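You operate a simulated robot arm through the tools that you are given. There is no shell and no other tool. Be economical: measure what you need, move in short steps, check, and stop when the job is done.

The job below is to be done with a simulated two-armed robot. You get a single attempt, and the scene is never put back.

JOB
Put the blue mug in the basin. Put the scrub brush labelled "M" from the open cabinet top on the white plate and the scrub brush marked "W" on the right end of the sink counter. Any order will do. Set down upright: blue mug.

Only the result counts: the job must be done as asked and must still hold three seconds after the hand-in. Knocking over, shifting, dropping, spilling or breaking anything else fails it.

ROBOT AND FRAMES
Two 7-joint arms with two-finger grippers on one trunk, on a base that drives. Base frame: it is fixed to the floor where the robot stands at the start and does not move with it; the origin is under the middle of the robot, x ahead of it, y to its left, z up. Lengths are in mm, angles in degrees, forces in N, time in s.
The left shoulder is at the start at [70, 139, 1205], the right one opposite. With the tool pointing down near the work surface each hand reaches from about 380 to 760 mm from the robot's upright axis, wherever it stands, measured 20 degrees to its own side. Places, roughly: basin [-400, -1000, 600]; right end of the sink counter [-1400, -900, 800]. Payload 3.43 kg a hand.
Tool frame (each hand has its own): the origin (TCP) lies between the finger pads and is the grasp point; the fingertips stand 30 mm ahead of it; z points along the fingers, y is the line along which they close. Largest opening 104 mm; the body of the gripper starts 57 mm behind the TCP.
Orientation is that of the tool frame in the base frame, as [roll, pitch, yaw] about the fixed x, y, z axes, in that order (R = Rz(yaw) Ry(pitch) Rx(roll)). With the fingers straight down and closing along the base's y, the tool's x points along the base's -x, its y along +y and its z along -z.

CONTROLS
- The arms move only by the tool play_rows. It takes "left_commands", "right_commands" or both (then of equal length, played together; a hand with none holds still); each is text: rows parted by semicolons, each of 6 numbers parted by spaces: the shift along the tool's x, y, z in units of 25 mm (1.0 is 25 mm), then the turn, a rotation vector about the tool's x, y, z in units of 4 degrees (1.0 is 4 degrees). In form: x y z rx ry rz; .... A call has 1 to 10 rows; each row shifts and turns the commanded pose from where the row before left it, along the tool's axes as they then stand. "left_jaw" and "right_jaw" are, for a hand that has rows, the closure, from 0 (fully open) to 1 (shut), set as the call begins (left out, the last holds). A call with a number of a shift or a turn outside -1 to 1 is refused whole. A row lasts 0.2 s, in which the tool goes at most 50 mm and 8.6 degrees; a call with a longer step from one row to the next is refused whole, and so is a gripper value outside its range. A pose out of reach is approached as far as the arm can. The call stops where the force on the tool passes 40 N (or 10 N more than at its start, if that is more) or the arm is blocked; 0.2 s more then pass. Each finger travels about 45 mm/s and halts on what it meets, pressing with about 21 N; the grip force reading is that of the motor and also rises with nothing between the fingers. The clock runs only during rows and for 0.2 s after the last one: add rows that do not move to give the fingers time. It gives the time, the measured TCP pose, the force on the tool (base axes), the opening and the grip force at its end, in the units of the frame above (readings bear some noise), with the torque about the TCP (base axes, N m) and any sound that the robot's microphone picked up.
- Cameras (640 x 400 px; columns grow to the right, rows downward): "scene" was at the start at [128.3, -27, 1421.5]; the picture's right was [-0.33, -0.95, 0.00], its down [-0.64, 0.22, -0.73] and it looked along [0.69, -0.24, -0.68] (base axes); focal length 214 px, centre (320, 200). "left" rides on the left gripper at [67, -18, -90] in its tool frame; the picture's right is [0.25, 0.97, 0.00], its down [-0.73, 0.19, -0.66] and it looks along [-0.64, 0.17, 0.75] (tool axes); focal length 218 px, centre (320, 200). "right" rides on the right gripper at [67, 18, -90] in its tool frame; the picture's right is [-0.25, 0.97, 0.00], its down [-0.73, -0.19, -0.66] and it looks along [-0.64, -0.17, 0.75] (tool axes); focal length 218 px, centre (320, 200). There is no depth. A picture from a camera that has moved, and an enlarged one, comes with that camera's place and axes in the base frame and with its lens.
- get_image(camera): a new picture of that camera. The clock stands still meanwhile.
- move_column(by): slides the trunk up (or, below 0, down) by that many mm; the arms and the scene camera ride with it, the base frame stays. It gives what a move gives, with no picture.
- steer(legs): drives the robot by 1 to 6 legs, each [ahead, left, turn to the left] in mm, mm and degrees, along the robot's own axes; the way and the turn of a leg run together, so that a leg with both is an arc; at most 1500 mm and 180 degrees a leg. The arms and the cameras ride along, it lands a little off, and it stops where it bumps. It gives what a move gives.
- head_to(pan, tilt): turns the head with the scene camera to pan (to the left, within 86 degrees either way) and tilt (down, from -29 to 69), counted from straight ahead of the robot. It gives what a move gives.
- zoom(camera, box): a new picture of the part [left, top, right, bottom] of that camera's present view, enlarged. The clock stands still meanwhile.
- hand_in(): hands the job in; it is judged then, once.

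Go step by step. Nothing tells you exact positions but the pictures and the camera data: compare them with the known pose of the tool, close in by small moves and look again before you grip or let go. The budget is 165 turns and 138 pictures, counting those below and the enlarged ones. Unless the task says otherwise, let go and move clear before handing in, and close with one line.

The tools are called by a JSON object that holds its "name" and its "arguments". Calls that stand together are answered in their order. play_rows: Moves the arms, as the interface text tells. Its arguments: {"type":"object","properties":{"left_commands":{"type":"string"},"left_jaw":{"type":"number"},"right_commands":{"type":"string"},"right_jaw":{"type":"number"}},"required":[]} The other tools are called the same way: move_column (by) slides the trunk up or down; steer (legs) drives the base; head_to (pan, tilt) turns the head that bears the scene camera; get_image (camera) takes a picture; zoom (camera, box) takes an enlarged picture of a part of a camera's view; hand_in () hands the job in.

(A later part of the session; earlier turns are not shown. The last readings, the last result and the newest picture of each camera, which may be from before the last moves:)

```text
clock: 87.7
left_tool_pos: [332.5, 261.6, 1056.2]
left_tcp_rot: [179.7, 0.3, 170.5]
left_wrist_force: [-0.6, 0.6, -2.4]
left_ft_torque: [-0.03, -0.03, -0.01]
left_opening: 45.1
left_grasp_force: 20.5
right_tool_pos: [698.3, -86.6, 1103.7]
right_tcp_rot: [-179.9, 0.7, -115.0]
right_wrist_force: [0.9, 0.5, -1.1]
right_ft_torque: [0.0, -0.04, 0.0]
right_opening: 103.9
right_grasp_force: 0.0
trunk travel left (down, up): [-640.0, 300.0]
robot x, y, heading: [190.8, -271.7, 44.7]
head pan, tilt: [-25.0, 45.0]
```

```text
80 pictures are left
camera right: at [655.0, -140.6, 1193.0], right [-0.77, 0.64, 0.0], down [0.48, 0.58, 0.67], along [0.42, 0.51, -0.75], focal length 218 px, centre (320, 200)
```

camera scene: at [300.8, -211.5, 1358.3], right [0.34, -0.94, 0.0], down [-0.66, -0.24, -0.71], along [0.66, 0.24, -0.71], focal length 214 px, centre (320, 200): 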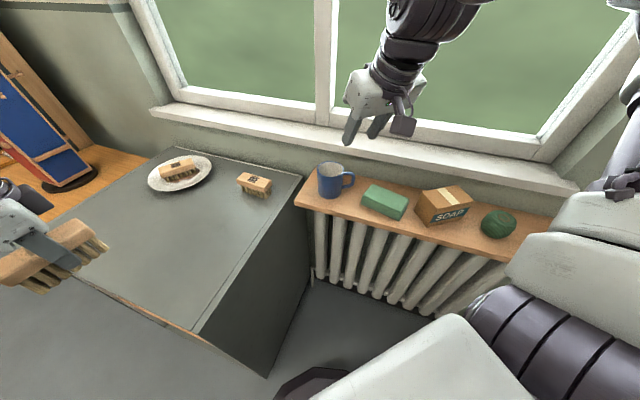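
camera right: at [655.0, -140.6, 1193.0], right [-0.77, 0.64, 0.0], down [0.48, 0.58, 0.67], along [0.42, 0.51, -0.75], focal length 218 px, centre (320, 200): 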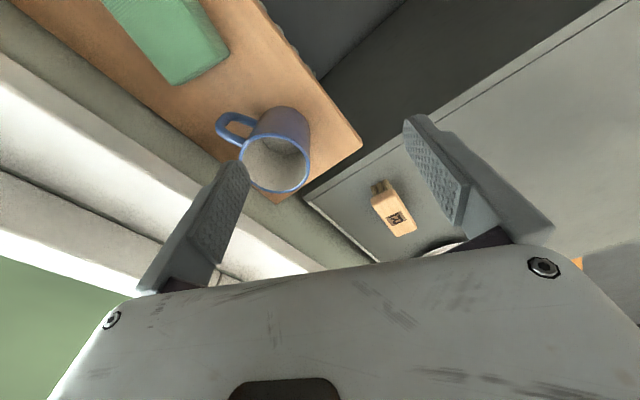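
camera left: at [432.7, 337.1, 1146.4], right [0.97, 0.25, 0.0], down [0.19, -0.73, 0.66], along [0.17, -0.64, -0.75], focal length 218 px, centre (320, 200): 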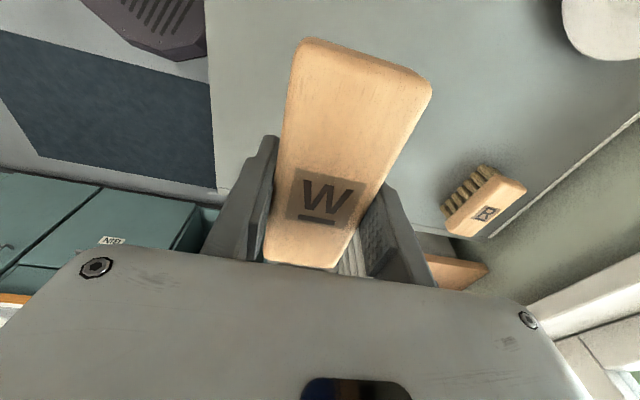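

Handle direction comes out at about -58° from three views. I turn 10° more for clearance and move directly over the mug.

{"name": "play_rows", "arguments": {"right_commands": "0 0 0 0 0 -1;0 0 0 0 0 -1;0 0 0 0 0 -0.5;-0.36 -0.83 0 0 0 0;-0.36 -0.83 0 0 0 0;-0.36 -0.83 0 0 0 0"}}

{"name": "get_image", "arguments": {"camera": "right"}}

{"name": "zoom", "arguments": {"camera": "scene", "box": [270, 80, 430, 220]}}

```text
clock: 89.1
left_tool_pos: [332.9, 261.2, 1057.1]
left_tcp_rot: [179.9, 0.3, 170.7]
left_wrist_force: [0.1, 0.2, -0.6]
left_ft_torque: [-0.02, -0.02, 0.01]
left_opening: 45.6
left_grasp_force: 20.6
right_tool_pos: [765.8, -77.7, 1103.3]
right_tcp_rot: [-179.9, 0.6, -104.9]
right_wrist_force: [-0.3, 0.5, 0.2]
right_ft_torque: [-0.01, 0.01, -0.01]
right_opening: 104.1
right_grasp_force: 0.2
trunk travel left (down, up): [-640.0, 300.0]
robot x, y, heading: [188.0, -273.9, 44.9]
head pan, tilt: [-25.0, 45.0]
```

```text
79 pictures are left
camera right: at [732.6, -138.6, 1192.6], right [-0.87, 0.49, 0.0], down [0.37, 0.65, 0.67], along [0.33, 0.58, -0.75], focal length 218 px, centre (320, 200)
```

right: 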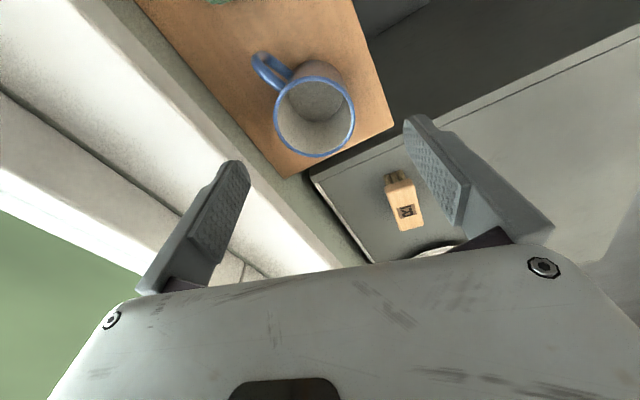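

```text
2.86 times, centred on (350, 150) of scene
camera zoom: at [301.0, -210.8, 1358.2], right [0.34, -0.94, 0.0], down [-0.66, -0.24, -0.71], along [0.66, 0.24, -0.71], focal length 613 px, centre (234, 343)
```

zoom: 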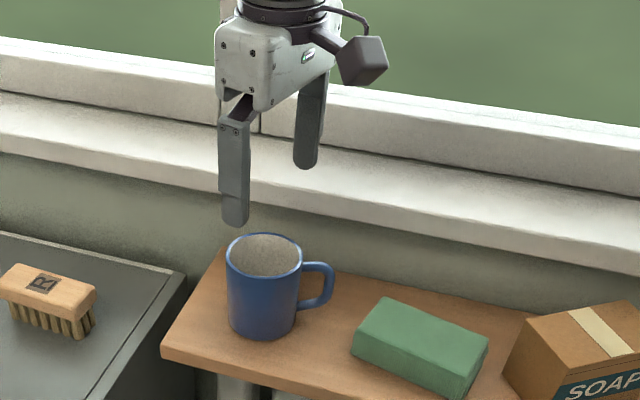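

Consistent estimate now: rim centre (774, -72), rim z about 985. I correct by about 10 mm and descend to just above the rim.

{"name": "play_rows", "arguments": {"right_commands": "-0.3 -0.27 0.5 0 0 0;0 0 0.8 0 0 0;0 0 0.8 0 0 0;0 0 0.6 0 0 0"}}

{"name": "get_image", "arguments": {"camera": "right"}}

{"name": "zoom", "arguments": {"camera": "scene", "box": [270, 80, 430, 220]}}

```text
clock: 90.1
left_tool_pos: [331.7, 261.2, 1057.8]
left_tcp_rot: [180.0, 0.4, 170.6]
left_wrist_force: [-0.6, -0.1, -1.8]
left_ft_torque: [0.02, -0.01, 0.01]
left_opening: 45.6
left_grasp_force: 20.9
right_tool_pos: [777.9, -71.3, 1035.0]
right_tcp_rot: [-179.8, 0.7, -104.9]
right_wrist_force: [0.6, 0.7, 0.3]
right_ft_torque: [-0.03, -0.01, 0.02]
right_opening: 103.8
right_grasp_force: 0.1
trunk travel left (down, up): [-640.0, 300.0]
robot x, y, heading: [189.5, -276.5, 44.8]
head pan, tilt: [-25.0, 45.0]
```

```text
77 pictures are left
camera right: at [742.8, -132.6, 1124.0], right [-0.87, 0.49, 0.0], down [0.37, 0.65, 0.67], along [0.33, 0.58, -0.75], focal length 218 px, centre (320, 200)
```

right: 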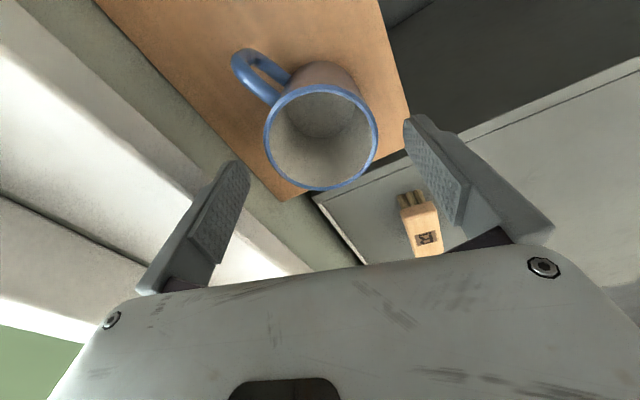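

```text
2.86 times, centred on (350, 150) of scene
camera zoom: at [301.3, -211.1, 1358.2], right [0.34, -0.94, 0.0], down [-0.67, -0.24, -0.71], along [0.66, 0.24, -0.71], focal length 613 px, centre (234, 343)
```

zoom: 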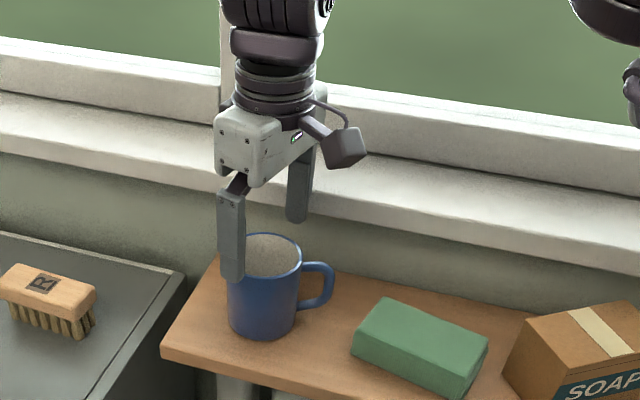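

Centred within a few mm, and the sill lies at x≈865, clear of the back finger. I descend straddling the mug.

{"name": "play_rows", "arguments": {"right_commands": "0.18 0.05 0.3 0 0 0;0 0 0.6 0 0 0;0 0 0.6 0 0 0;0 0 0.6 0 0 0;0 0 0.6 0 0 0;0 0 0.35 0 0 0"}}

{"name": "get_image", "arguments": {"camera": "right"}}

{"name": "zoom", "arguments": {"camera": "scene", "box": [270, 100, 430, 220]}}

```text
clock: 91.5
left_tool_pos: [331.5, 260.8, 1056.9]
left_tcp_rot: [179.8, 0.3, 170.6]
left_wrist_force: [-0.2, -0.8, -0.4]
left_ft_torque: [0.01, -0.01, -0.02]
left_opening: 45.5
left_grasp_force: 20.2
right_tool_pos: [775.0, -75.6, 961.0]
right_tcp_rot: [-179.9, 0.6, -105.0]
right_wrist_force: [0.1, 0.4, -0.4]
right_ft_torque: [-0.01, 0.0, -0.01]
right_opening: 104.0
right_grasp_force: 0.0
trunk travel left (down, up): [-640.0, 300.0]
robot x, y, heading: [187.5, -277.6, 45.0]
head pan, tilt: [-25.0, 45.0]
```

```text
75 pictures are left
camera right: at [740.6, -135.5, 1049.9], right [-0.87, 0.49, 0.0], down [0.37, 0.65, 0.67], along [0.33, 0.58, -0.75], focal length 218 px, centre (320, 200)
```

right: 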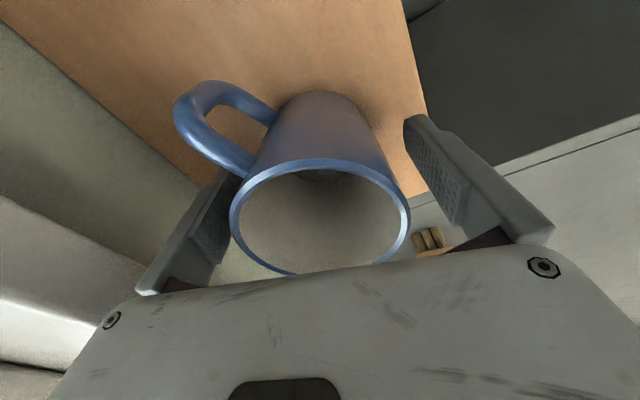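

```text
3.33 times, centred on (350, 160) of scene
camera zoom: at [300.8, -211.2, 1358.3], right [0.34, -0.94, 0.0], down [-0.66, -0.24, -0.71], along [0.66, 0.24, -0.71], focal length 715 px, centre (220, 333)
```

zoom: 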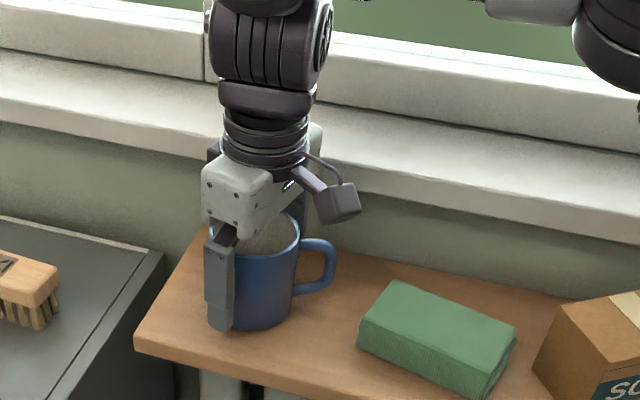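

The fingers straddle the body clear of the handle. Closing gently on the mug.

{"name": "play_rows", "arguments": {"right_commands": "0 0 0 0 0 0;0 0 0 0 0 0;0 0 0 0 0 0;0 0 0 0 0 0;0 0 0 0 0 0;0 0 0 0 0 0", "right_jaw": 1}}

{"name": "play_rows", "arguments": {"right_commands": "0 0 -0.3 0 0 0;0 0 -0.6 0 0 0;0 0 -0.8 0 0 0;0 0 -0.8 0 0 0;0 0 -0.8 0 0 0"}}

{"name": "zoom", "arguments": {"camera": "scene", "box": [270, 80, 430, 220]}}

{"name": "get_image", "arguments": {"camera": "right"}}

```text
clock: 92.9
left_tool_pos: [331.0, 261.1, 1055.8]
left_tcp_rot: [179.8, 0.4, 170.6]
left_wrist_force: [0.5, -0.2, -1.4]
left_ft_torque: [0.01, 0.01, -0.01]
left_opening: 45.6
left_grasp_force: 21.1
right_tool_pos: [774.8, -73.9, 961.5]
right_tcp_rot: [-179.6, 0.6, -104.9]
right_wrist_force: [0.5, -0.6, 0.5]
right_ft_torque: [0.02, 0.02, 0.01]
right_opening: 77.5
right_grasp_force: 21.1
trunk travel left (down, up): [-640.0, 300.0]
robot x, y, heading: [188.6, -274.0, 44.6]
head pan, tilt: [-25.0, 45.0]
```

```text
clock: 94.1
left_tool_pos: [330.7, 260.3, 1057.4]
left_tcp_rot: [179.8, 0.3, 170.7]
left_wrist_force: [-0.3, 0.4, -1.2]
left_ft_torque: [-0.02, -0.04, 0.0]
left_opening: 45.5
left_grasp_force: 21.1
right_tool_pos: [775.0, -74.8, 1042.8]
right_tcp_rot: [-179.7, 0.6, -104.9]
right_wrist_force: [0.3, -0.2, -3.0]
right_ft_torque: [0.03, 0.02, 0.02]
right_opening: 77.4
right_grasp_force: 21.1
trunk travel left (down, up): [-640.0, 300.0]
robot x, y, heading: [190.5, -274.4, 44.9]
head pan, tilt: [-25.0, 45.0]
```

```text
2.86 times, centred on (350, 150) of scene
camera zoom: at [300.2, -211.3, 1358.3], right [0.34, -0.94, 0.0], down [-0.66, -0.24, -0.71], along [0.66, 0.24, -0.71], focal length 613 px, centre (234, 343)
```

zoom: 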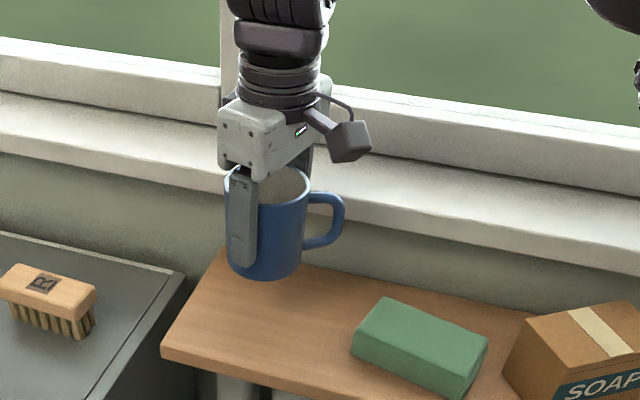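

```text
72 pictures are left
camera right: at [740.2, -136.3, 1131.3], right [-0.87, 0.49, 0.0], down [0.37, 0.65, 0.67], along [0.33, 0.58, -0.75], focal length 218 px, centre (320, 200)
```

right: 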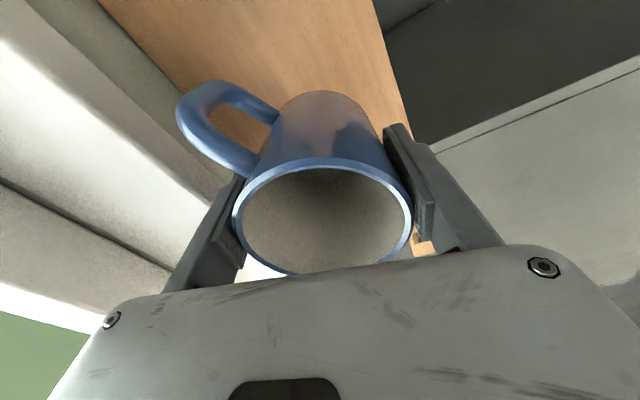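

The mug is held upright. I raise both hands with the trunk, back away from the window, and turn to face the sink counter.

{"name": "move_column", "arguments": {"by": 120}}

{"name": "steer", "arguments": {"legs": [[-110, 356, 0], [0, 0, -135]]}}

{"name": "head_to", "arguments": {"pan": -15, "tilt": 30}}

{"name": "get_image", "arguments": {"camera": "scene"}}

{"name": "get_image", "arguments": {"camera": "right"}}

```text
clock: 95.6
left_tool_pos: [332.3, 260.2, 1177.4]
left_tcp_rot: [179.9, 0.3, 170.5]
left_wrist_force: [-0.7, -0.3, -2.1]
left_ft_torque: [-0.01, 0.0, -0.01]
left_opening: 45.6
left_grasp_force: 21.0
right_tool_pos: [775.5, -75.4, 1163.1]
right_tcp_rot: [-179.9, 0.6, -104.9]
right_wrist_force: [0.3, 0.0, -2.5]
right_ft_torque: [0.0, 0.02, 0.03]
right_opening: 77.2
right_grasp_force: 21.4
trunk travel left (down, up): [-760.0, 180.0]
robot x, y, heading: [189.3, -274.1, 45.0]
head pan, tilt: [-25.0, 45.0]
```

```text
clock: 103.7
left_tool_pos: [124.0, -595.1, 1177.0]
left_tcp_rot: [179.9, 0.3, 33.8]
left_wrist_force: [-0.1, 0.6, -1.4]
left_ft_torque: [-0.01, 0.0, 0.03]
left_opening: 45.4
left_grasp_force: 20.8
right_tool_pos: [-428.1, -653.1, 1161.4]
right_tcp_rot: [-179.8, 0.5, 118.2]
right_wrist_force: [0.7, 1.3, -3.3]
right_ft_torque: [0.02, 0.0, 0.01]
right_opening: 77.7
right_grasp_force: 21.3
trunk travel left (down, up): [-760.0, 180.0]
robot x, y, heading: [-137.4, -110.4, -91.7]
head pan, tilt: [-25.0, 45.0]
```

```text
clock: 104.4
left_tool_pos: [124.0, -594.5, 1176.3]
left_tcp_rot: [179.9, 0.3, 33.7]
left_wrist_force: [0.3, 0.6, -1.4]
left_ft_torque: [0.02, 0.03, 0.04]
left_opening: 45.4
left_grasp_force: 21.4
right_tool_pos: [-429.3, -652.2, 1162.1]
right_tcp_rot: [-179.7, 0.6, 118.1]
right_wrist_force: [-0.2, -0.2, -3.2]
right_ft_torque: [0.0, -0.04, 0.0]
right_opening: 77.4
right_grasp_force: 21.0
trunk travel left (down, up): [-760.0, 180.0]
robot x, y, heading: [-136.7, -106.8, -92.2]
head pan, tilt: [-15.0, 30.0]
```

```text
71 pictures are left
camera scene: at [-166.4, -244.4, 1500.7], right [-0.96, 0.29, 0.0], down [0.15, 0.48, -0.87], along [-0.25, -0.83, -0.5], focal length 214 px, centre (320, 200)
```

scene: 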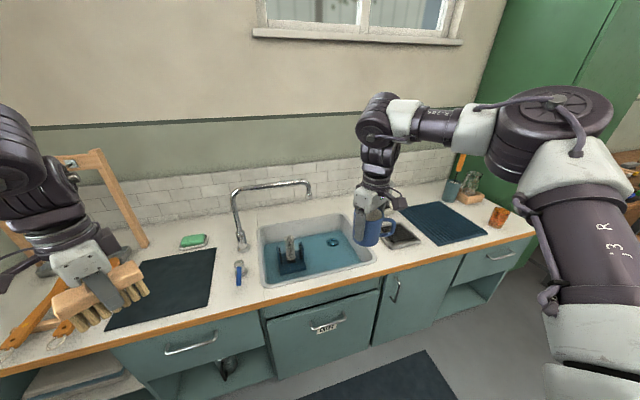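

```text
70 pictures are left
camera right: at [-445.1, -583.8, 1250.6], right [0.97, 0.23, 0.0], down [0.17, -0.73, 0.67], along [0.15, -0.65, -0.75], focal length 218 px, centre (320, 200)
```

right: 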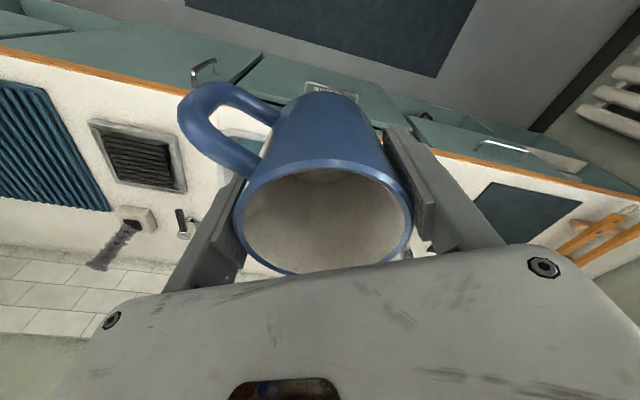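

I see the basin with a caddy on its left side and free floor on the right. I zoom in to measure.

{"name": "zoom", "arguments": {"camera": "scene", "box": [220, 170, 420, 300]}}

{"name": "zoom", "arguments": {"camera": "scene", "box": [360, 150, 560, 280]}}

```text
3.08 times, centred on (320, 235) of scene
camera zoom: at [-166.4, -244.4, 1500.7], right [-0.96, 0.29, 0.0], down [0.15, 0.48, -0.87], along [-0.25, -0.83, -0.5], focal length 660 px, centre (320, 92)
```

zoom: 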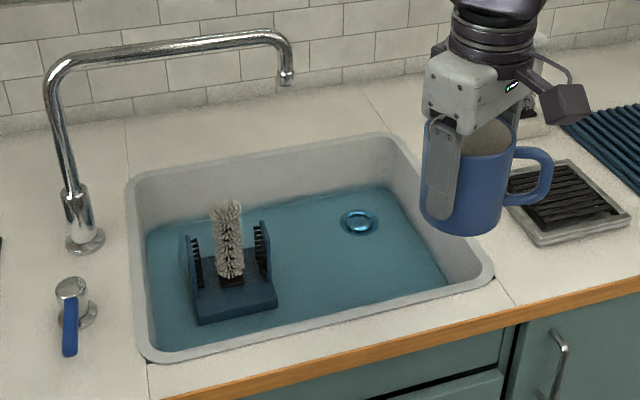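

```text
3.08 times, centred on (460, 215) of scene
camera zoom: at [-166.4, -244.4, 1500.7], right [-0.96, 0.29, 0.0], down [0.15, 0.48, -0.87], along [-0.25, -0.83, -0.5], focal length 660 px, centre (-111, 154)
```

zoom: 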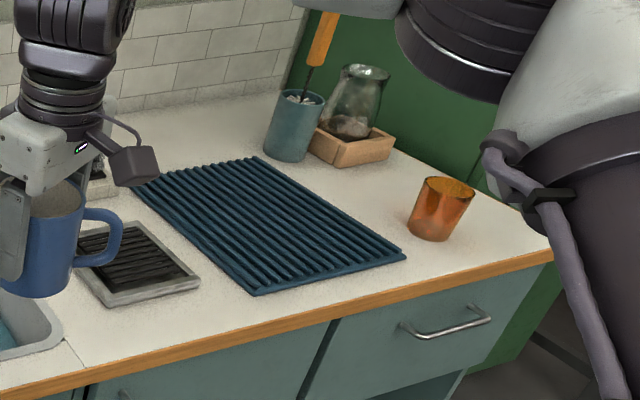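

The basin spans about x -610..-110 and y -1200..-838, with free floor around (-480, -980). I drive up to it before lowering.

{"name": "steer", "arguments": {"legs": [[345, -40, 2]]}}

{"name": "move_column", "arguments": {"by": -150}}

{"name": "head_to", "arguments": {"pan": -20, "tilt": 45}}

{"name": "get_image", "arguments": {"camera": "scene"}}

{"name": "get_image", "arguments": {"camera": "right"}}

{"name": "get_image", "arguments": {"camera": "left"}}

```text
clock: 106.7
left_tool_pos: [95.3, -923.7, 1178.3]
left_tcp_rot: [179.9, 0.4, 35.6]
left_wrist_force: [-0.7, -0.5, -1.6]
left_ft_torque: [-0.02, 0.02, 0.04]
left_opening: 45.4
left_grasp_force: 20.7
right_tool_pos: [-457.3, -998.3, 1162.9]
right_tcp_rot: [-179.7, 0.6, 120.1]
right_wrist_force: [-0.1, 0.1, -3.0]
right_ft_torque: [-0.02, 0.0, -0.01]
right_opening: 77.5
right_grasp_force: 21.2
trunk travel left (down, up): [-760.0, 180.0]
robot x, y, heading: [-183.2, -446.1, -89.9]
head pan, tilt: [-15.0, 30.0]
```

```text
clock: 108.4
left_tool_pos: [94.1, -924.8, 1027.1]
left_tcp_rot: [179.8, 0.3, 35.6]
left_wrist_force: [0.5, 0.7, -0.6]
left_ft_torque: [-0.01, 0.03, 0.01]
left_opening: 45.6
left_grasp_force: 20.9
right_tool_pos: [-457.3, -999.3, 1012.3]
right_tcp_rot: [-179.7, 0.6, 120.0]
right_wrist_force: [0.1, -0.3, -2.4]
right_ft_torque: [0.01, -0.01, -0.01]
right_opening: 77.2
right_grasp_force: 20.9
trunk travel left (down, up): [-610.0, 330.0]
robot x, y, heading: [-185.7, -445.1, -89.9]
head pan, tilt: [-15.0, 30.0]
```

```text
clock: 109.2
left_tool_pos: [93.8, -925.3, 1027.0]
left_tcp_rot: [179.9, 0.3, 35.7]
left_wrist_force: [-0.2, -0.3, -1.0]
left_ft_torque: [-0.04, 0.02, 0.01]
left_opening: 45.5
left_grasp_force: 20.8
right_tool_pos: [-457.0, -1000.5, 1011.2]
right_tcp_rot: [-179.8, 0.6, 120.2]
right_wrist_force: [0.5, -0.3, -2.8]
right_ft_torque: [0.06, -0.01, 0.01]
right_opening: 77.0
right_grasp_force: 20.8
trunk travel left (down, up): [-610.0, 330.0]
robot x, y, heading: [-182.3, -448.1, -89.8]
head pan, tilt: [-20.0, 45.0]
```

```text
67 pictures are left
camera scene: at [-211.7, -572.2, 1328.3], right [-0.94, 0.34, 0.0], down [0.24, 0.66, -0.71], along [-0.24, -0.66, -0.71], focal length 214 px, centre (320, 200)
```

scene: 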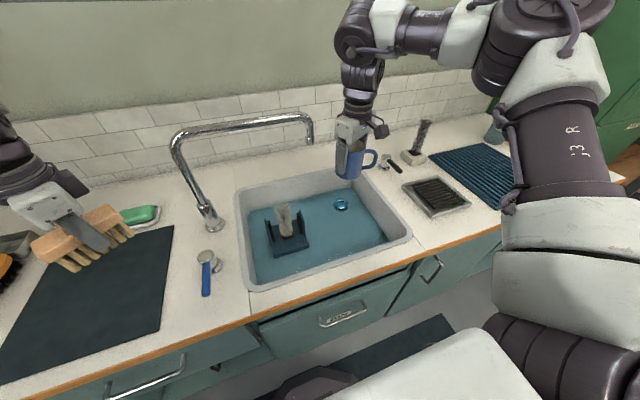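

```text
66 pictures are left
camera right: at [-474.5, -931.7, 1100.7], right [0.96, 0.27, 0.0], down [0.2, -0.72, 0.67], along [0.18, -0.64, -0.75], focal length 218 px, centre (320, 200)
```

right: 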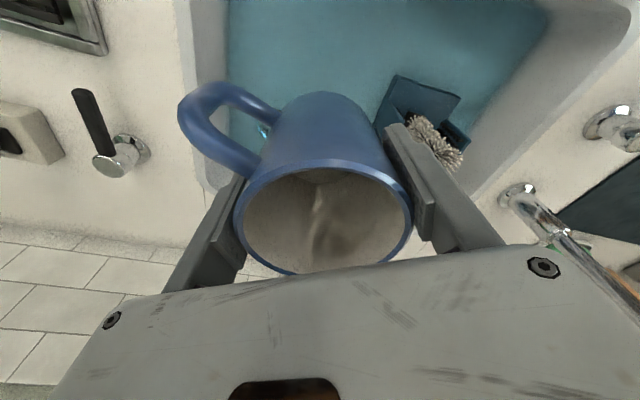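

```text
65 pictures are left
camera left: at [138.3, -871.9, 1115.6], right [0.77, -0.64, 0.0], down [-0.48, -0.58, 0.66], along [-0.42, -0.51, -0.75], focal length 218 px, centre (320, 200)
```

left: 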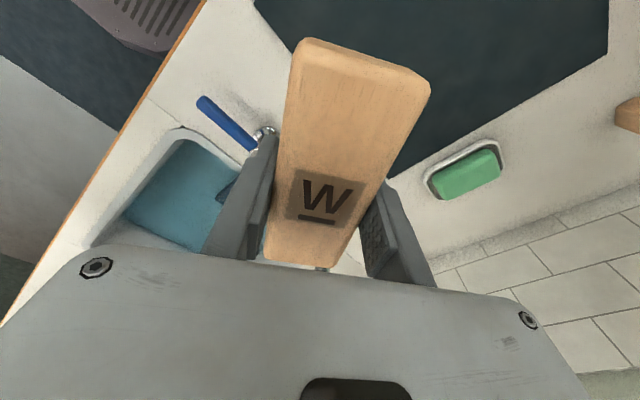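

The basin floor triangulates to about z 668, with the caddy near (-256, -1010). The spot (-450, -985) is free; I lower the trunk 100 mm and then lower the hand.

{"name": "play_rows", "arguments": {"right_commands": "0.19 0.27 0 0 0 0;0.19 0.27 0 0 0 0"}}

{"name": "move_column", "arguments": {"by": -100}}

{"name": "play_rows", "arguments": {"right_commands": "0 0 0.8 0 0 0;0 0 0.8 0 0 0;0 0 0.8 0 0 0;0 0 0.8 0 0 0"}}

{"name": "get_image", "arguments": {"camera": "scene"}}

{"name": "get_image", "arguments": {"camera": "right"}}

```text
clock: 109.8
left_tool_pos: [95.1, -924.5, 1027.5]
left_tcp_rot: [179.8, 0.2, 35.6]
left_wrist_force: [-0.6, -0.2, -1.7]
left_ft_torque: [0.0, 0.02, 0.02]
left_opening: 45.6
left_grasp_force: 20.8
right_tool_pos: [-448.7, -983.7, 1011.9]
right_tcp_rot: [-179.7, 0.7, 120.0]
right_wrist_force: [-0.2, 1.0, -3.5]
right_ft_torque: [-0.02, -0.06, 0.05]
right_opening: 77.2
right_grasp_force: 21.3
trunk travel left (down, up): [-610.0, 330.0]
robot x, y, heading: [-184.8, -445.5, -89.7]
head pan, tilt: [-20.0, 45.0]
```

```text
clock: 111.1
left_tool_pos: [94.6, -924.3, 926.7]
left_tcp_rot: [179.8, 0.3, 35.6]
left_wrist_force: [-0.1, -0.4, -1.2]
left_ft_torque: [-0.02, -0.01, -0.02]
left_opening: 45.4
left_grasp_force: 21.0
right_tool_pos: [-448.9, -984.5, 912.9]
right_tcp_rot: [-179.7, 0.6, 120.0]
right_wrist_force: [0.5, 0.6, -3.2]
right_ft_torque: [0.0, -0.02, -0.01]
right_opening: 77.1
right_grasp_force: 21.1
trunk travel left (down, up): [-510.0, 430.0]
robot x, y, heading: [-184.8, -441.5, -90.1]
head pan, tilt: [-20.0, 45.0]
```

```text
clock: 112.1
left_tool_pos: [94.6, -925.2, 927.8]
left_tcp_rot: [180.0, 0.4, 35.6]
left_wrist_force: [0.5, 0.4, -1.5]
left_ft_torque: [-0.01, 0.0, -0.02]
left_opening: 45.3
left_grasp_force: 21.1
right_tool_pos: [-447.2, -986.1, 831.4]
right_tcp_rot: [-179.8, 0.6, 120.1]
right_wrist_force: [0.3, 0.6, -3.1]
right_ft_torque: [-0.01, -0.01, 0.02]
right_opening: 77.1
right_grasp_force: 20.8
trunk travel left (down, up): [-510.0, 430.0]
robot x, y, heading: [-183.2, -446.4, -90.1]
head pan, tilt: [-20.0, 45.0]
```

```text
64 pictures are left
camera scene: at [-212.2, -572.7, 1228.2], right [-0.94, 0.34, 0.0], down [0.24, 0.67, -0.71], along [-0.24, -0.66, -0.71], focal length 214 px, centre (320, 200)
```

scene: 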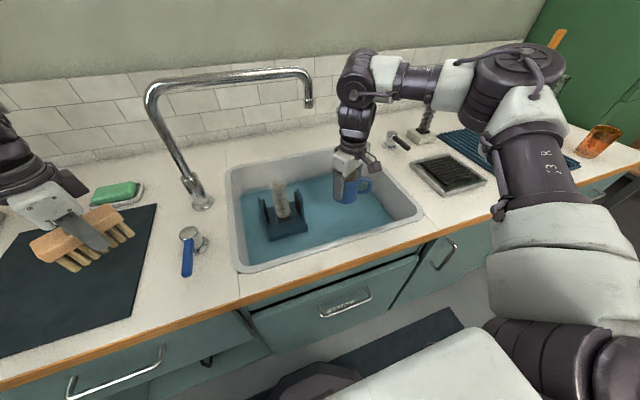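

```text
63 pictures are left
camera right: at [-465.8, -917.5, 920.6], right [0.96, 0.27, 0.0], down [0.2, -0.72, 0.67], along [0.18, -0.64, -0.75], focal length 218 px, centre (320, 200)
```

right: 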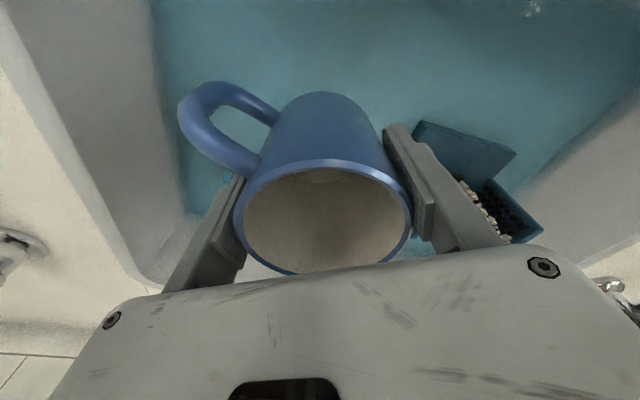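

Clear on all sides; I shift 15 mm away from the caddy and go lower.

{"name": "play_rows", "arguments": {"right_commands": "0.15 -0.26 0 0 0 0;0.15 -0.26 0.4 0 0 0;0 0 0.7 0 0 0;0 0 0.7 0 0 0;0 0 0.7 0 0 0;0 0 0.5 0 0 0"}}

{"name": "zoom", "arguments": {"camera": "scene", "box": [220, 110, 430, 280]}}

{"name": "get_image", "arguments": {"camera": "right"}}

```text
clock: 113.5
left_tool_pos: [95.1, -924.7, 926.5]
left_tcp_rot: [179.9, 0.4, 35.6]
left_wrist_force: [-0.8, -0.6, -0.9]
left_ft_torque: [0.01, -0.03, -0.01]
left_opening: 45.7
left_grasp_force: 20.6
right_tool_pos: [-462.5, -985.8, 754.7]
right_tcp_rot: [-179.8, 0.6, 120.0]
right_wrist_force: [0.3, 0.1, -2.4]
right_ft_torque: [0.02, -0.04, -0.02]
right_opening: 77.2
right_grasp_force: 21.4
trunk travel left (down, up): [-510.0, 430.0]
robot x, y, heading: [-183.7, -444.9, -90.0]
head pan, tilt: [-20.0, 45.0]
```

```text
2.35 times, centred on (325, 195) of scene
camera zoom: at [-212.0, -572.4, 1228.2], right [-0.94, 0.34, 0.0], down [0.24, 0.66, -0.71], along [-0.24, -0.66, -0.71], focal length 505 px, centre (308, 212)
```

zoom: 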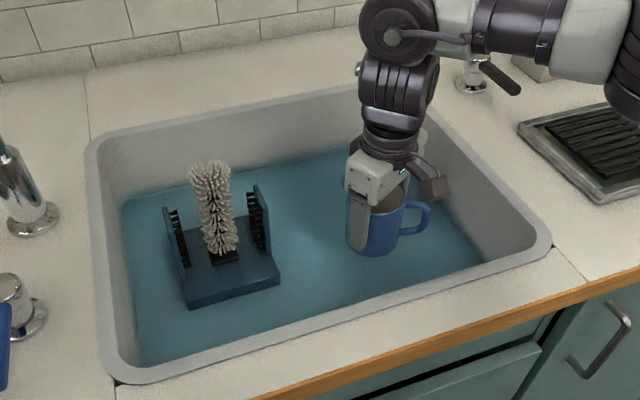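

```text
61 pictures are left
camera right: at [-480.3, -918.4, 843.9], right [0.96, 0.27, 0.0], down [0.2, -0.72, 0.67], along [0.18, -0.64, -0.75], focal length 218 px, centre (320, 200)
```

right: 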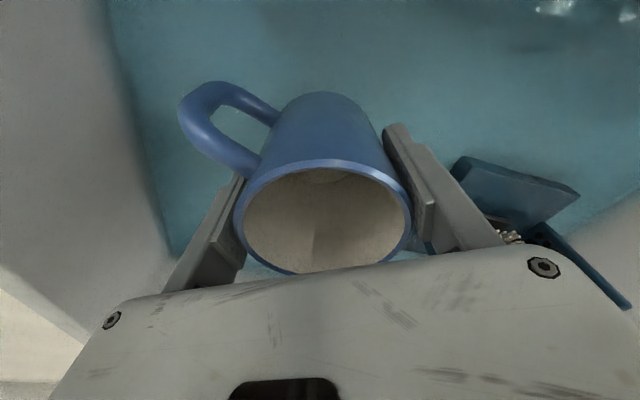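

{"name": "play_rows", "arguments": {"right_commands": "0 0 0.2 0 0 0;0 0 0.2 0 0 0;0 0 0.2 0 0 0;0 0 0.2 0 0 0"}}

{"name": "play_rows", "arguments": {"right_commands": "0 0 0.12 0 0 0;0 0 0.12 0 0 0;0 0 0.12 0 0 0"}}

{"name": "zoom", "arguments": {"camera": "scene", "box": [220, 110, 430, 280]}}

```text
clock: 114.5
left_tool_pos: [94.2, -924.9, 926.4]
left_tcp_rot: [180.0, 0.2, 35.5]
left_wrist_force: [0.3, 0.2, -1.2]
left_ft_torque: [-0.01, 0.0, -0.01]
left_opening: 45.5
left_grasp_force: 21.6
right_tool_pos: [-463.1, -985.7, 737.6]
right_tcp_rot: [-179.8, 0.6, 120.2]
right_wrist_force: [-0.5, -0.1, -3.4]
right_ft_torque: [-0.01, -0.01, 0.01]
right_opening: 77.3
right_grasp_force: 20.5
trunk travel left (down, up): [-510.0, 430.0]
robot x, y, heading: [-184.1, -443.8, -90.1]
head pan, tilt: [-20.0, 45.0]
```

```text
clock: 115.3
left_tool_pos: [94.9, -924.5, 925.9]
left_tcp_rot: [179.9, 0.3, 35.6]
left_wrist_force: [0.0, 0.2, -1.9]
left_ft_torque: [0.01, -0.02, -0.04]
left_opening: 45.8
left_grasp_force: 21.5
right_tool_pos: [-463.6, -986.8, 727.5]
right_tcp_rot: [-179.8, 0.6, 120.1]
right_wrist_force: [-0.7, -0.6, -2.1]
right_ft_torque: [0.01, -0.02, -0.03]
right_opening: 77.2
right_grasp_force: 20.4
trunk travel left (down, up): [-510.0, 430.0]
robot x, y, heading: [-183.4, -445.6, -89.9]
head pan, tilt: [-20.0, 45.0]
```

```text
2.35 times, centred on (325, 195) of scene
camera zoom: at [-211.8, -572.2, 1228.2], right [-0.94, 0.34, 0.0], down [0.24, 0.66, -0.71], along [-0.24, -0.66, -0.71], focal length 505 px, centre (308, 212)
```

zoom: 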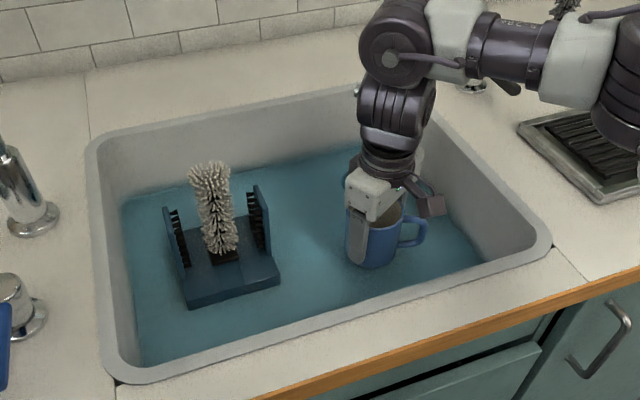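

{"name": "play_rows", "arguments": {"right_commands": "0 0 0.12 0 0 0;0 0 0.12 0 0 0;0 0 0.12 0 0 0"}}

{"name": "play_rows", "arguments": {"right_commands": "0 0 0.1 0 0 0;0 0 0.1 0 0 0"}}

{"name": "play_rows", "arguments": {"right_commands": "0 0 0.1 0 0 0;0 0 0.1 0 0 0"}}

{"name": "zoom", "arguments": {"camera": "scene", "box": [220, 110, 430, 280]}}

```text
clock: 116.1
left_tool_pos: [95.2, -924.9, 927.1]
left_tcp_rot: [179.9, 0.3, 35.6]
left_wrist_force: [-0.2, -0.8, -0.8]
left_ft_torque: [0.02, 0.0, -0.01]
left_opening: 45.5
left_grasp_force: 20.8
right_tool_pos: [-463.3, -986.3, 719.0]
right_tcp_rot: [-179.8, 0.6, 120.1]
right_wrist_force: [-0.2, 0.5, -1.3]
right_ft_torque: [-0.01, -0.01, 0.01]
right_opening: 77.4
right_grasp_force: 20.7
trunk travel left (down, up): [-510.0, 430.0]
robot x, y, heading: [-185.5, -442.5, -90.0]
head pan, tilt: [-20.0, 45.0]
```

```text
clock: 116.7
left_tool_pos: [94.2, -924.4, 927.5]
left_tcp_rot: [179.8, 0.3, 35.6]
left_wrist_force: [-0.3, -0.6, -1.4]
left_ft_torque: [0.02, 0.03, 0.0]
left_opening: 45.4
left_grasp_force: 21.3
right_tool_pos: [-462.7, -985.3, 714.1]
right_tcp_rot: [-179.8, 0.6, 120.2]
right_wrist_force: [-0.6, 0.3, -1.2]
right_ft_torque: [-0.01, -0.05, 0.01]
right_opening: 77.2
right_grasp_force: 21.2
trunk travel left (down, up): [-510.0, 430.0]
robot x, y, heading: [-185.8, -448.9, -89.9]
head pan, tilt: [-20.0, 45.0]
```

```text
clock: 117.3
left_tool_pos: [94.3, -924.4, 927.2]
left_tcp_rot: [179.7, 0.2, 35.6]
left_wrist_force: [-0.5, 0.1, -0.9]
left_ft_torque: [0.02, 0.04, -0.02]
left_opening: 45.3
left_grasp_force: 21.0
right_tool_pos: [-463.0, -986.3, 708.5]
right_tcp_rot: [-179.8, 0.6, 120.1]
right_wrist_force: [0.1, 0.3, -0.2]
right_ft_torque: [-0.03, -0.04, -0.01]
right_opening: 77.0
right_grasp_force: 21.2
trunk travel left (down, up): [-510.0, 430.0]
robot x, y, heading: [-184.3, -443.7, -90.4]
head pan, tilt: [-20.0, 45.0]
```

```text
2.35 times, centred on (325, 195) of scene
camera zoom: at [-211.6, -571.9, 1228.2], right [-0.94, 0.34, 0.0], down [0.24, 0.66, -0.71], along [-0.24, -0.66, -0.71], focal length 505 px, centre (308, 212)
```

zoom: 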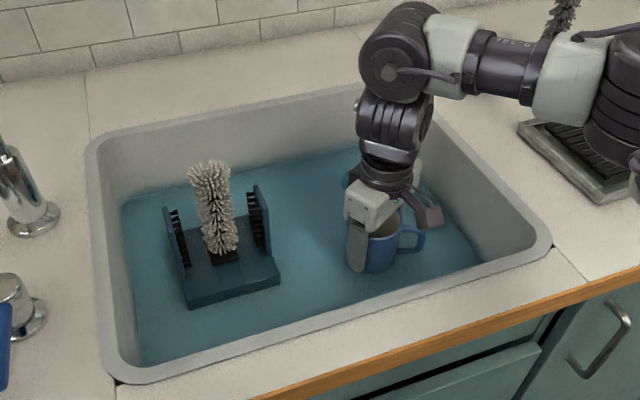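

The load reading is shrinking steadily, which suggests the blue is water buoying the mug. I continue down carefully to find the floor.

{"name": "play_rows", "arguments": {"right_commands": "0 0 0.15 0 0 0;0 0 0.15 0 0 0;0 0 0.15 0 0 0"}}

{"name": "play_rows", "arguments": {"right_commands": "0 0 0.15 0 0 0;0 0 0.15 0 0 0;0 0 0.15 0 0 0"}}

{"name": "get_image", "arguments": {"camera": "right"}}

{"name": "zoom", "arguments": {"camera": "scene", "box": [310, 150, 400, 220]}}

```text
clock: 118.1
left_tool_pos: [94.8, -923.5, 927.9]
left_tcp_rot: [179.7, 0.3, 35.7]
left_wrist_force: [0.8, -0.9, -1.4]
left_ft_torque: [-0.02, -0.01, 0.0]
left_opening: 45.4
left_grasp_force: 20.8
right_tool_pos: [-463.7, -987.1, 700.0]
right_tcp_rot: [-179.6, 0.9, 120.1]
right_wrist_force: [-4.3, -2.8, 19.5]
right_ft_torque: [-0.08, -0.2, 0.06]
right_opening: 77.7
right_grasp_force: 20.6
trunk travel left (down, up): [-510.0, 430.0]
robot x, y, heading: [-183.6, -442.2, -89.8]
head pan, tilt: [-20.0, 45.0]
```

```text
clock: 118.9
left_tool_pos: [94.9, -921.6, 927.4]
left_tcp_rot: [179.9, 0.4, 35.6]
left_wrist_force: [0.2, -0.2, -0.7]
left_ft_torque: [0.0, -0.01, 0.0]
left_opening: 45.4
left_grasp_force: 21.6
right_tool_pos: [-461.1, -985.7, 687.3]
right_tcp_rot: [-179.7, 0.6, 120.1]
right_wrist_force: [-0.9, 1.5, 17.8]
right_ft_torque: [-0.19, -0.11, 0.03]
right_opening: 76.9
right_grasp_force: 21.0
trunk travel left (down, up): [-510.0, 430.0]
robot x, y, heading: [-182.8, -445.1, -89.7]
head pan, tilt: [-20.0, 45.0]
```

```text
58 pictures are left
camera right: at [-480.1, -917.5, 776.7], right [0.96, 0.27, 0.0], down [0.2, -0.72, 0.67], along [0.18, -0.64, -0.75], focal length 218 px, centre (320, 200)
```

right: 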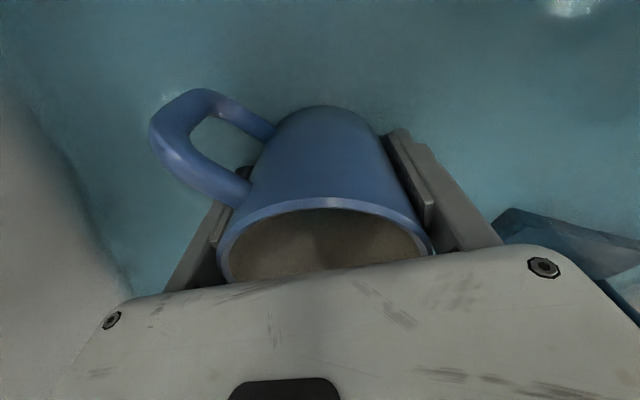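

```text
5.71 times, centred on (355, 185) of scene
camera zoom: at [-210.7, -569.5, 1228.5], right [-0.94, 0.34, 0.0], down [0.24, 0.66, -0.71], along [-0.24, -0.67, -0.71], focal length 1226 px, centre (120, 286)
```

zoom: 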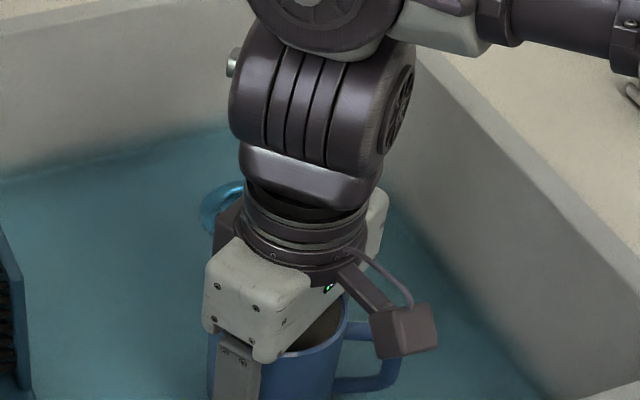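

The mug touched the floor and then slid a little up in the grip, so it is standing on the basin floor. I ease off slightly and open.

{"name": "play_rows", "arguments": {"right_commands": "0 0 -0.06 0 0 0;0 0 0 0 0 0"}}

{"name": "play_rows", "arguments": {"right_commands": "0 0 0 0 0 0;0 0 0 0 0 0;0 0 0 0 0 0;0 0 0 0 0 0", "right_jaw": 0}}

{"name": "get_image", "arguments": {"camera": "right"}}

```text
clock: 119.5
left_tool_pos: [96.2, -923.1, 927.2]
left_tcp_rot: [179.8, 0.4, 35.7]
left_wrist_force: [-0.7, 0.4, -1.6]
left_ft_torque: [0.0, -0.02, 0.02]
left_opening: 45.5
left_grasp_force: 20.9
right_tool_pos: [-461.6, -986.0, 687.5]
right_tcp_rot: [-179.7, 0.5, 120.1]
right_wrist_force: [2.0, -0.4, 8.6]
right_ft_torque: [-0.32, -0.13, 0.0]
right_opening: 76.5
right_grasp_force: 20.7
trunk travel left (down, up): [-510.0, 430.0]
robot x, y, heading: [-183.7, -444.7, -89.8]
head pan, tilt: [-20.0, 45.0]
```

```text
clock: 120.5
left_tool_pos: [94.7, -924.1, 926.4]
left_tcp_rot: [179.7, 0.3, 35.5]
left_wrist_force: [0.0, -0.1, -1.7]
left_ft_torque: [0.01, 0.03, 0.04]
left_opening: 45.6
left_grasp_force: 21.1
right_tool_pos: [-462.5, -987.3, 688.1]
right_tcp_rot: [-179.8, 0.6, 120.1]
right_wrist_force: [0.0, -0.8, 0.9]
right_ft_torque: [-0.01, 0.0, -0.02]
right_opening: 103.8
right_grasp_force: 0.0
trunk travel left (down, up): [-510.0, 430.0]
robot x, y, heading: [-181.3, -444.4, -89.9]
head pan, tilt: [-20.0, 45.0]
```

```text
56 pictures are left
camera right: at [-481.2, -918.2, 776.6], right [0.96, 0.27, 0.0], down [0.2, -0.72, 0.67], along [0.18, -0.64, -0.75], focal length 218 px, centre (320, 200)
```

right: 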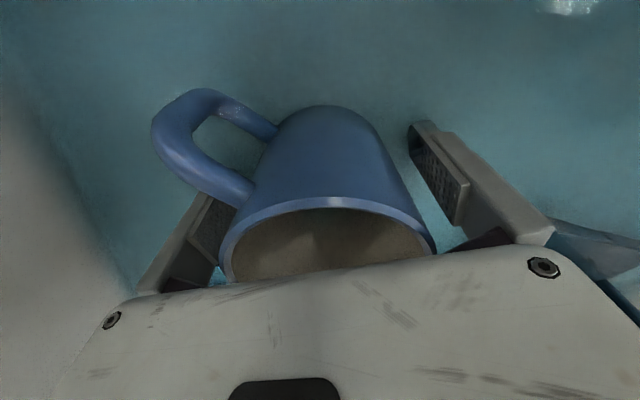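

The fingers are free and the mug stands. I lift straight up.

{"name": "play_rows", "arguments": {"right_commands": "0 0 -0.3 0 0 0;0 0 -0.5 0 0 0;0 0 -0.7 0 0 0;0 0 -0.8 0 0 0;0 0 -0.8 0 0 0;0 0 -0.8 0 0 0;0 0 -0.8 0 0 0;0 0 -0.8 0 0 0"}}

{"name": "get_image", "arguments": {"camera": "right"}}

{"name": "zoom", "arguments": {"camera": "scene", "box": [220, 110, 430, 280]}}

```text
clock: 122.3
left_tool_pos: [93.7, -924.2, 927.0]
left_tcp_rot: [179.8, 0.4, 35.6]
left_wrist_force: [0.3, 0.2, -1.4]
left_ft_torque: [-0.01, -0.02, -0.03]
left_opening: 45.3
left_grasp_force: 21.3
right_tool_pos: [-462.9, -985.4, 826.2]
right_tcp_rot: [-179.8, 0.7, 120.1]
right_wrist_force: [0.2, 0.1, -1.2]
right_ft_torque: [0.02, 0.01, 0.03]
right_opening: 104.1
right_grasp_force: 0.1
trunk travel left (down, up): [-510.0, 430.0]
robot x, y, heading: [-183.5, -440.8, -90.1]
head pan, tilt: [-20.0, 45.0]
```

```text
55 pictures are left
camera right: at [-480.4, -917.0, 915.4], right [0.96, 0.27, 0.0], down [0.2, -0.72, 0.67], along [0.18, -0.64, -0.75], focal length 218 px, centre (320, 200)
```

right: 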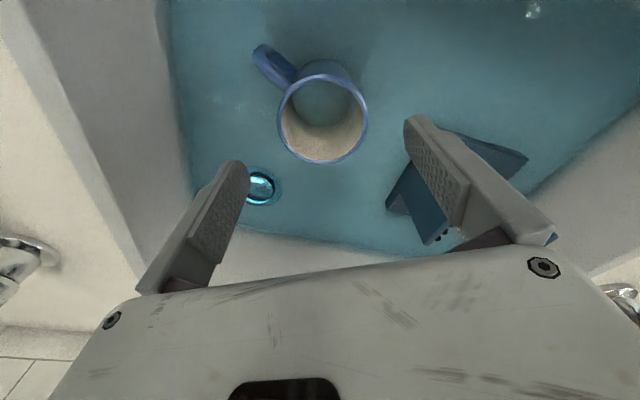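

```text
2.35 times, centred on (325, 195) of scene
camera zoom: at [-211.3, -571.3, 1228.3], right [-0.94, 0.34, 0.0], down [0.24, 0.66, -0.71], along [-0.24, -0.66, -0.71], focal length 505 px, centre (308, 212)
```

zoom: 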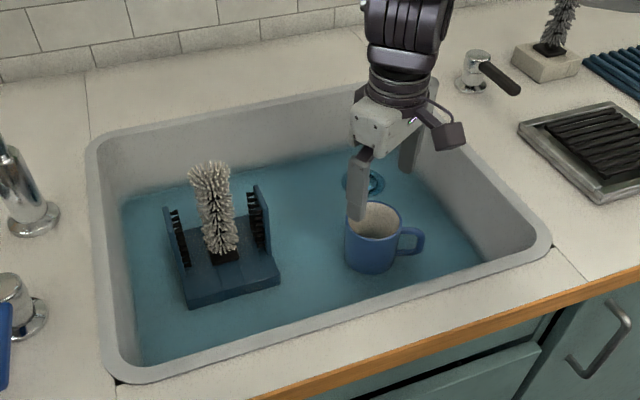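

The mug stands upright in the basin, released. I raise the trunk, back off, and move along the counter toward its right end, then look around.

{"name": "move_column", "arguments": {"by": 230}}

{"name": "steer", "arguments": {"legs": [[-250, 0, 0], [0, -850, 0]]}}

{"name": "head_to", "arguments": {"pan": -35, "tilt": 30}}

{"name": "get_image", "arguments": {"camera": "scene"}}

{"name": "head_to", "arguments": {"pan": -80, "tilt": 30}}

{"name": "get_image", "arguments": {"camera": "scene"}}

```text
clock: 124.7
left_tool_pos: [93.6, -924.7, 1155.6]
left_tcp_rot: [-180.0, 0.5, 35.6]
left_wrist_force: [-0.3, 0.6, -1.2]
left_ft_torque: [-0.01, 0.0, 0.01]
left_opening: 45.6
left_grasp_force: 21.2
right_tool_pos: [-462.8, -987.3, 1056.5]
right_tcp_rot: [-179.7, 0.6, 120.1]
right_wrist_force: [-0.3, 0.1, 0.3]
right_ft_torque: [0.01, 0.05, -0.01]
right_opening: 104.1
right_grasp_force: 0.1
trunk travel left (down, up): [-740.0, 200.0]
robot x, y, heading: [-183.2, -446.7, -90.0]
head pan, tilt: [-20.0, 45.0]
```

```text
clock: 130.7
left_tool_pos: [-782.2, -675.8, 1157.6]
left_tcp_rot: [180.0, 0.3, 34.4]
left_wrist_force: [0.4, 0.9, -1.0]
left_ft_torque: [-0.02, 0.02, -0.01]
left_opening: 45.3
left_grasp_force: 20.8
right_tool_pos: [-1340.6, -725.3, 1056.7]
right_tcp_rot: [-179.7, 0.6, 118.8]
right_wrist_force: [0.0, 0.7, 0.6]
right_ft_torque: [-0.01, -0.05, 0.02]
right_opening: 104.2
right_grasp_force: 0.1
trunk travel left (down, up): [-740.0, 200.0]
robot x, y, heading: [-1048.3, -191.9, -91.7]
head pan, tilt: [-20.0, 45.0]
```

```text
clock: 131.5
left_tool_pos: [-782.9, -676.2, 1157.2]
left_tcp_rot: [179.9, 0.3, 34.4]
left_wrist_force: [-0.1, -0.6, -1.8]
left_ft_torque: [0.0, 0.02, -0.01]
left_opening: 45.4
left_grasp_force: 21.3
right_tool_pos: [-1342.0, -725.4, 1055.8]
right_tcp_rot: [-179.8, 0.5, 118.9]
right_wrist_force: [-0.6, -0.2, -0.6]
right_ft_torque: [-0.06, -0.01, -0.01]
right_opening: 104.0
right_grasp_force: 0.1
trunk travel left (down, up): [-740.0, 200.0]
robot x, y, heading: [-1052.0, -188.6, -91.4]
head pan, tilt: [-35.0, 30.0]
```

```text
53 pictures are left
camera scene: at [-1105.7, -314.0, 1480.8], right [-0.81, 0.59, 0.0], down [0.3, 0.4, -0.87], along [-0.51, -0.7, -0.5], focal length 214 px, centre (320, 200)
```

scene: 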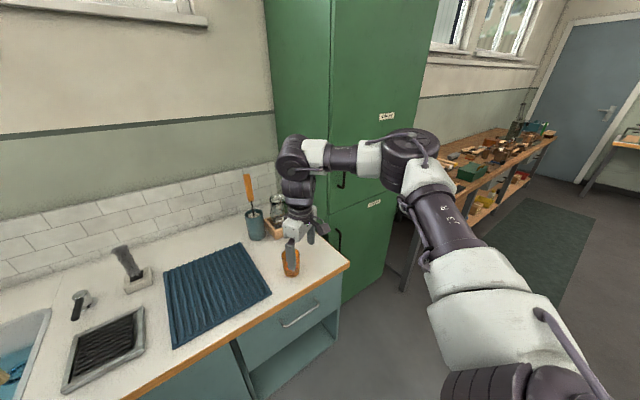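

```text
clock: 132.6
left_tool_pos: [-784.3, -675.7, 1156.0]
left_tcp_rot: [179.7, 0.3, 34.3]
left_wrist_force: [-0.5, 0.3, -1.2]
left_ft_torque: [0.02, 0.03, -0.01]
left_opening: 45.2
left_grasp_force: 21.0
right_tool_pos: [-1341.2, -726.1, 1056.4]
right_tcp_rot: [-179.8, 0.6, 118.8]
right_wrist_force: [0.7, -0.7, -0.3]
right_ft_torque: [0.0, 0.02, -0.02]
right_opening: 104.1
right_grasp_force: 0.0
trunk travel left (down, up): [-740.0, 200.0]
robot x, y, heading: [-1046.7, -189.7, -91.4]
head pan, tilt: [-80.0, 30.0]
```

```text
52 pictures are left
camera scene: at [-1141.3, -254.8, 1480.9], right [-0.15, 0.99, 0.0], down [0.49, 0.08, -0.87], along [-0.86, -0.13, -0.5], focal length 214 px, centre (320, 200)
```

scene: 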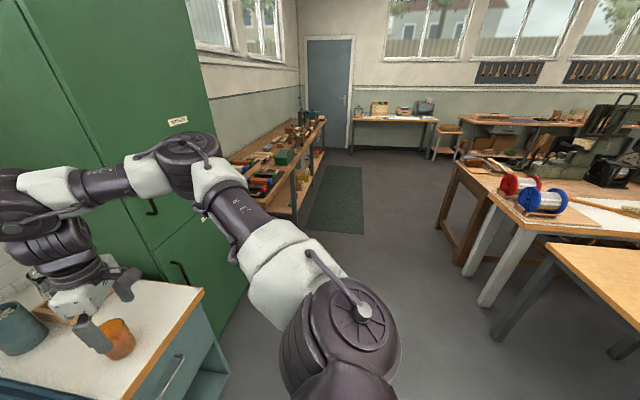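

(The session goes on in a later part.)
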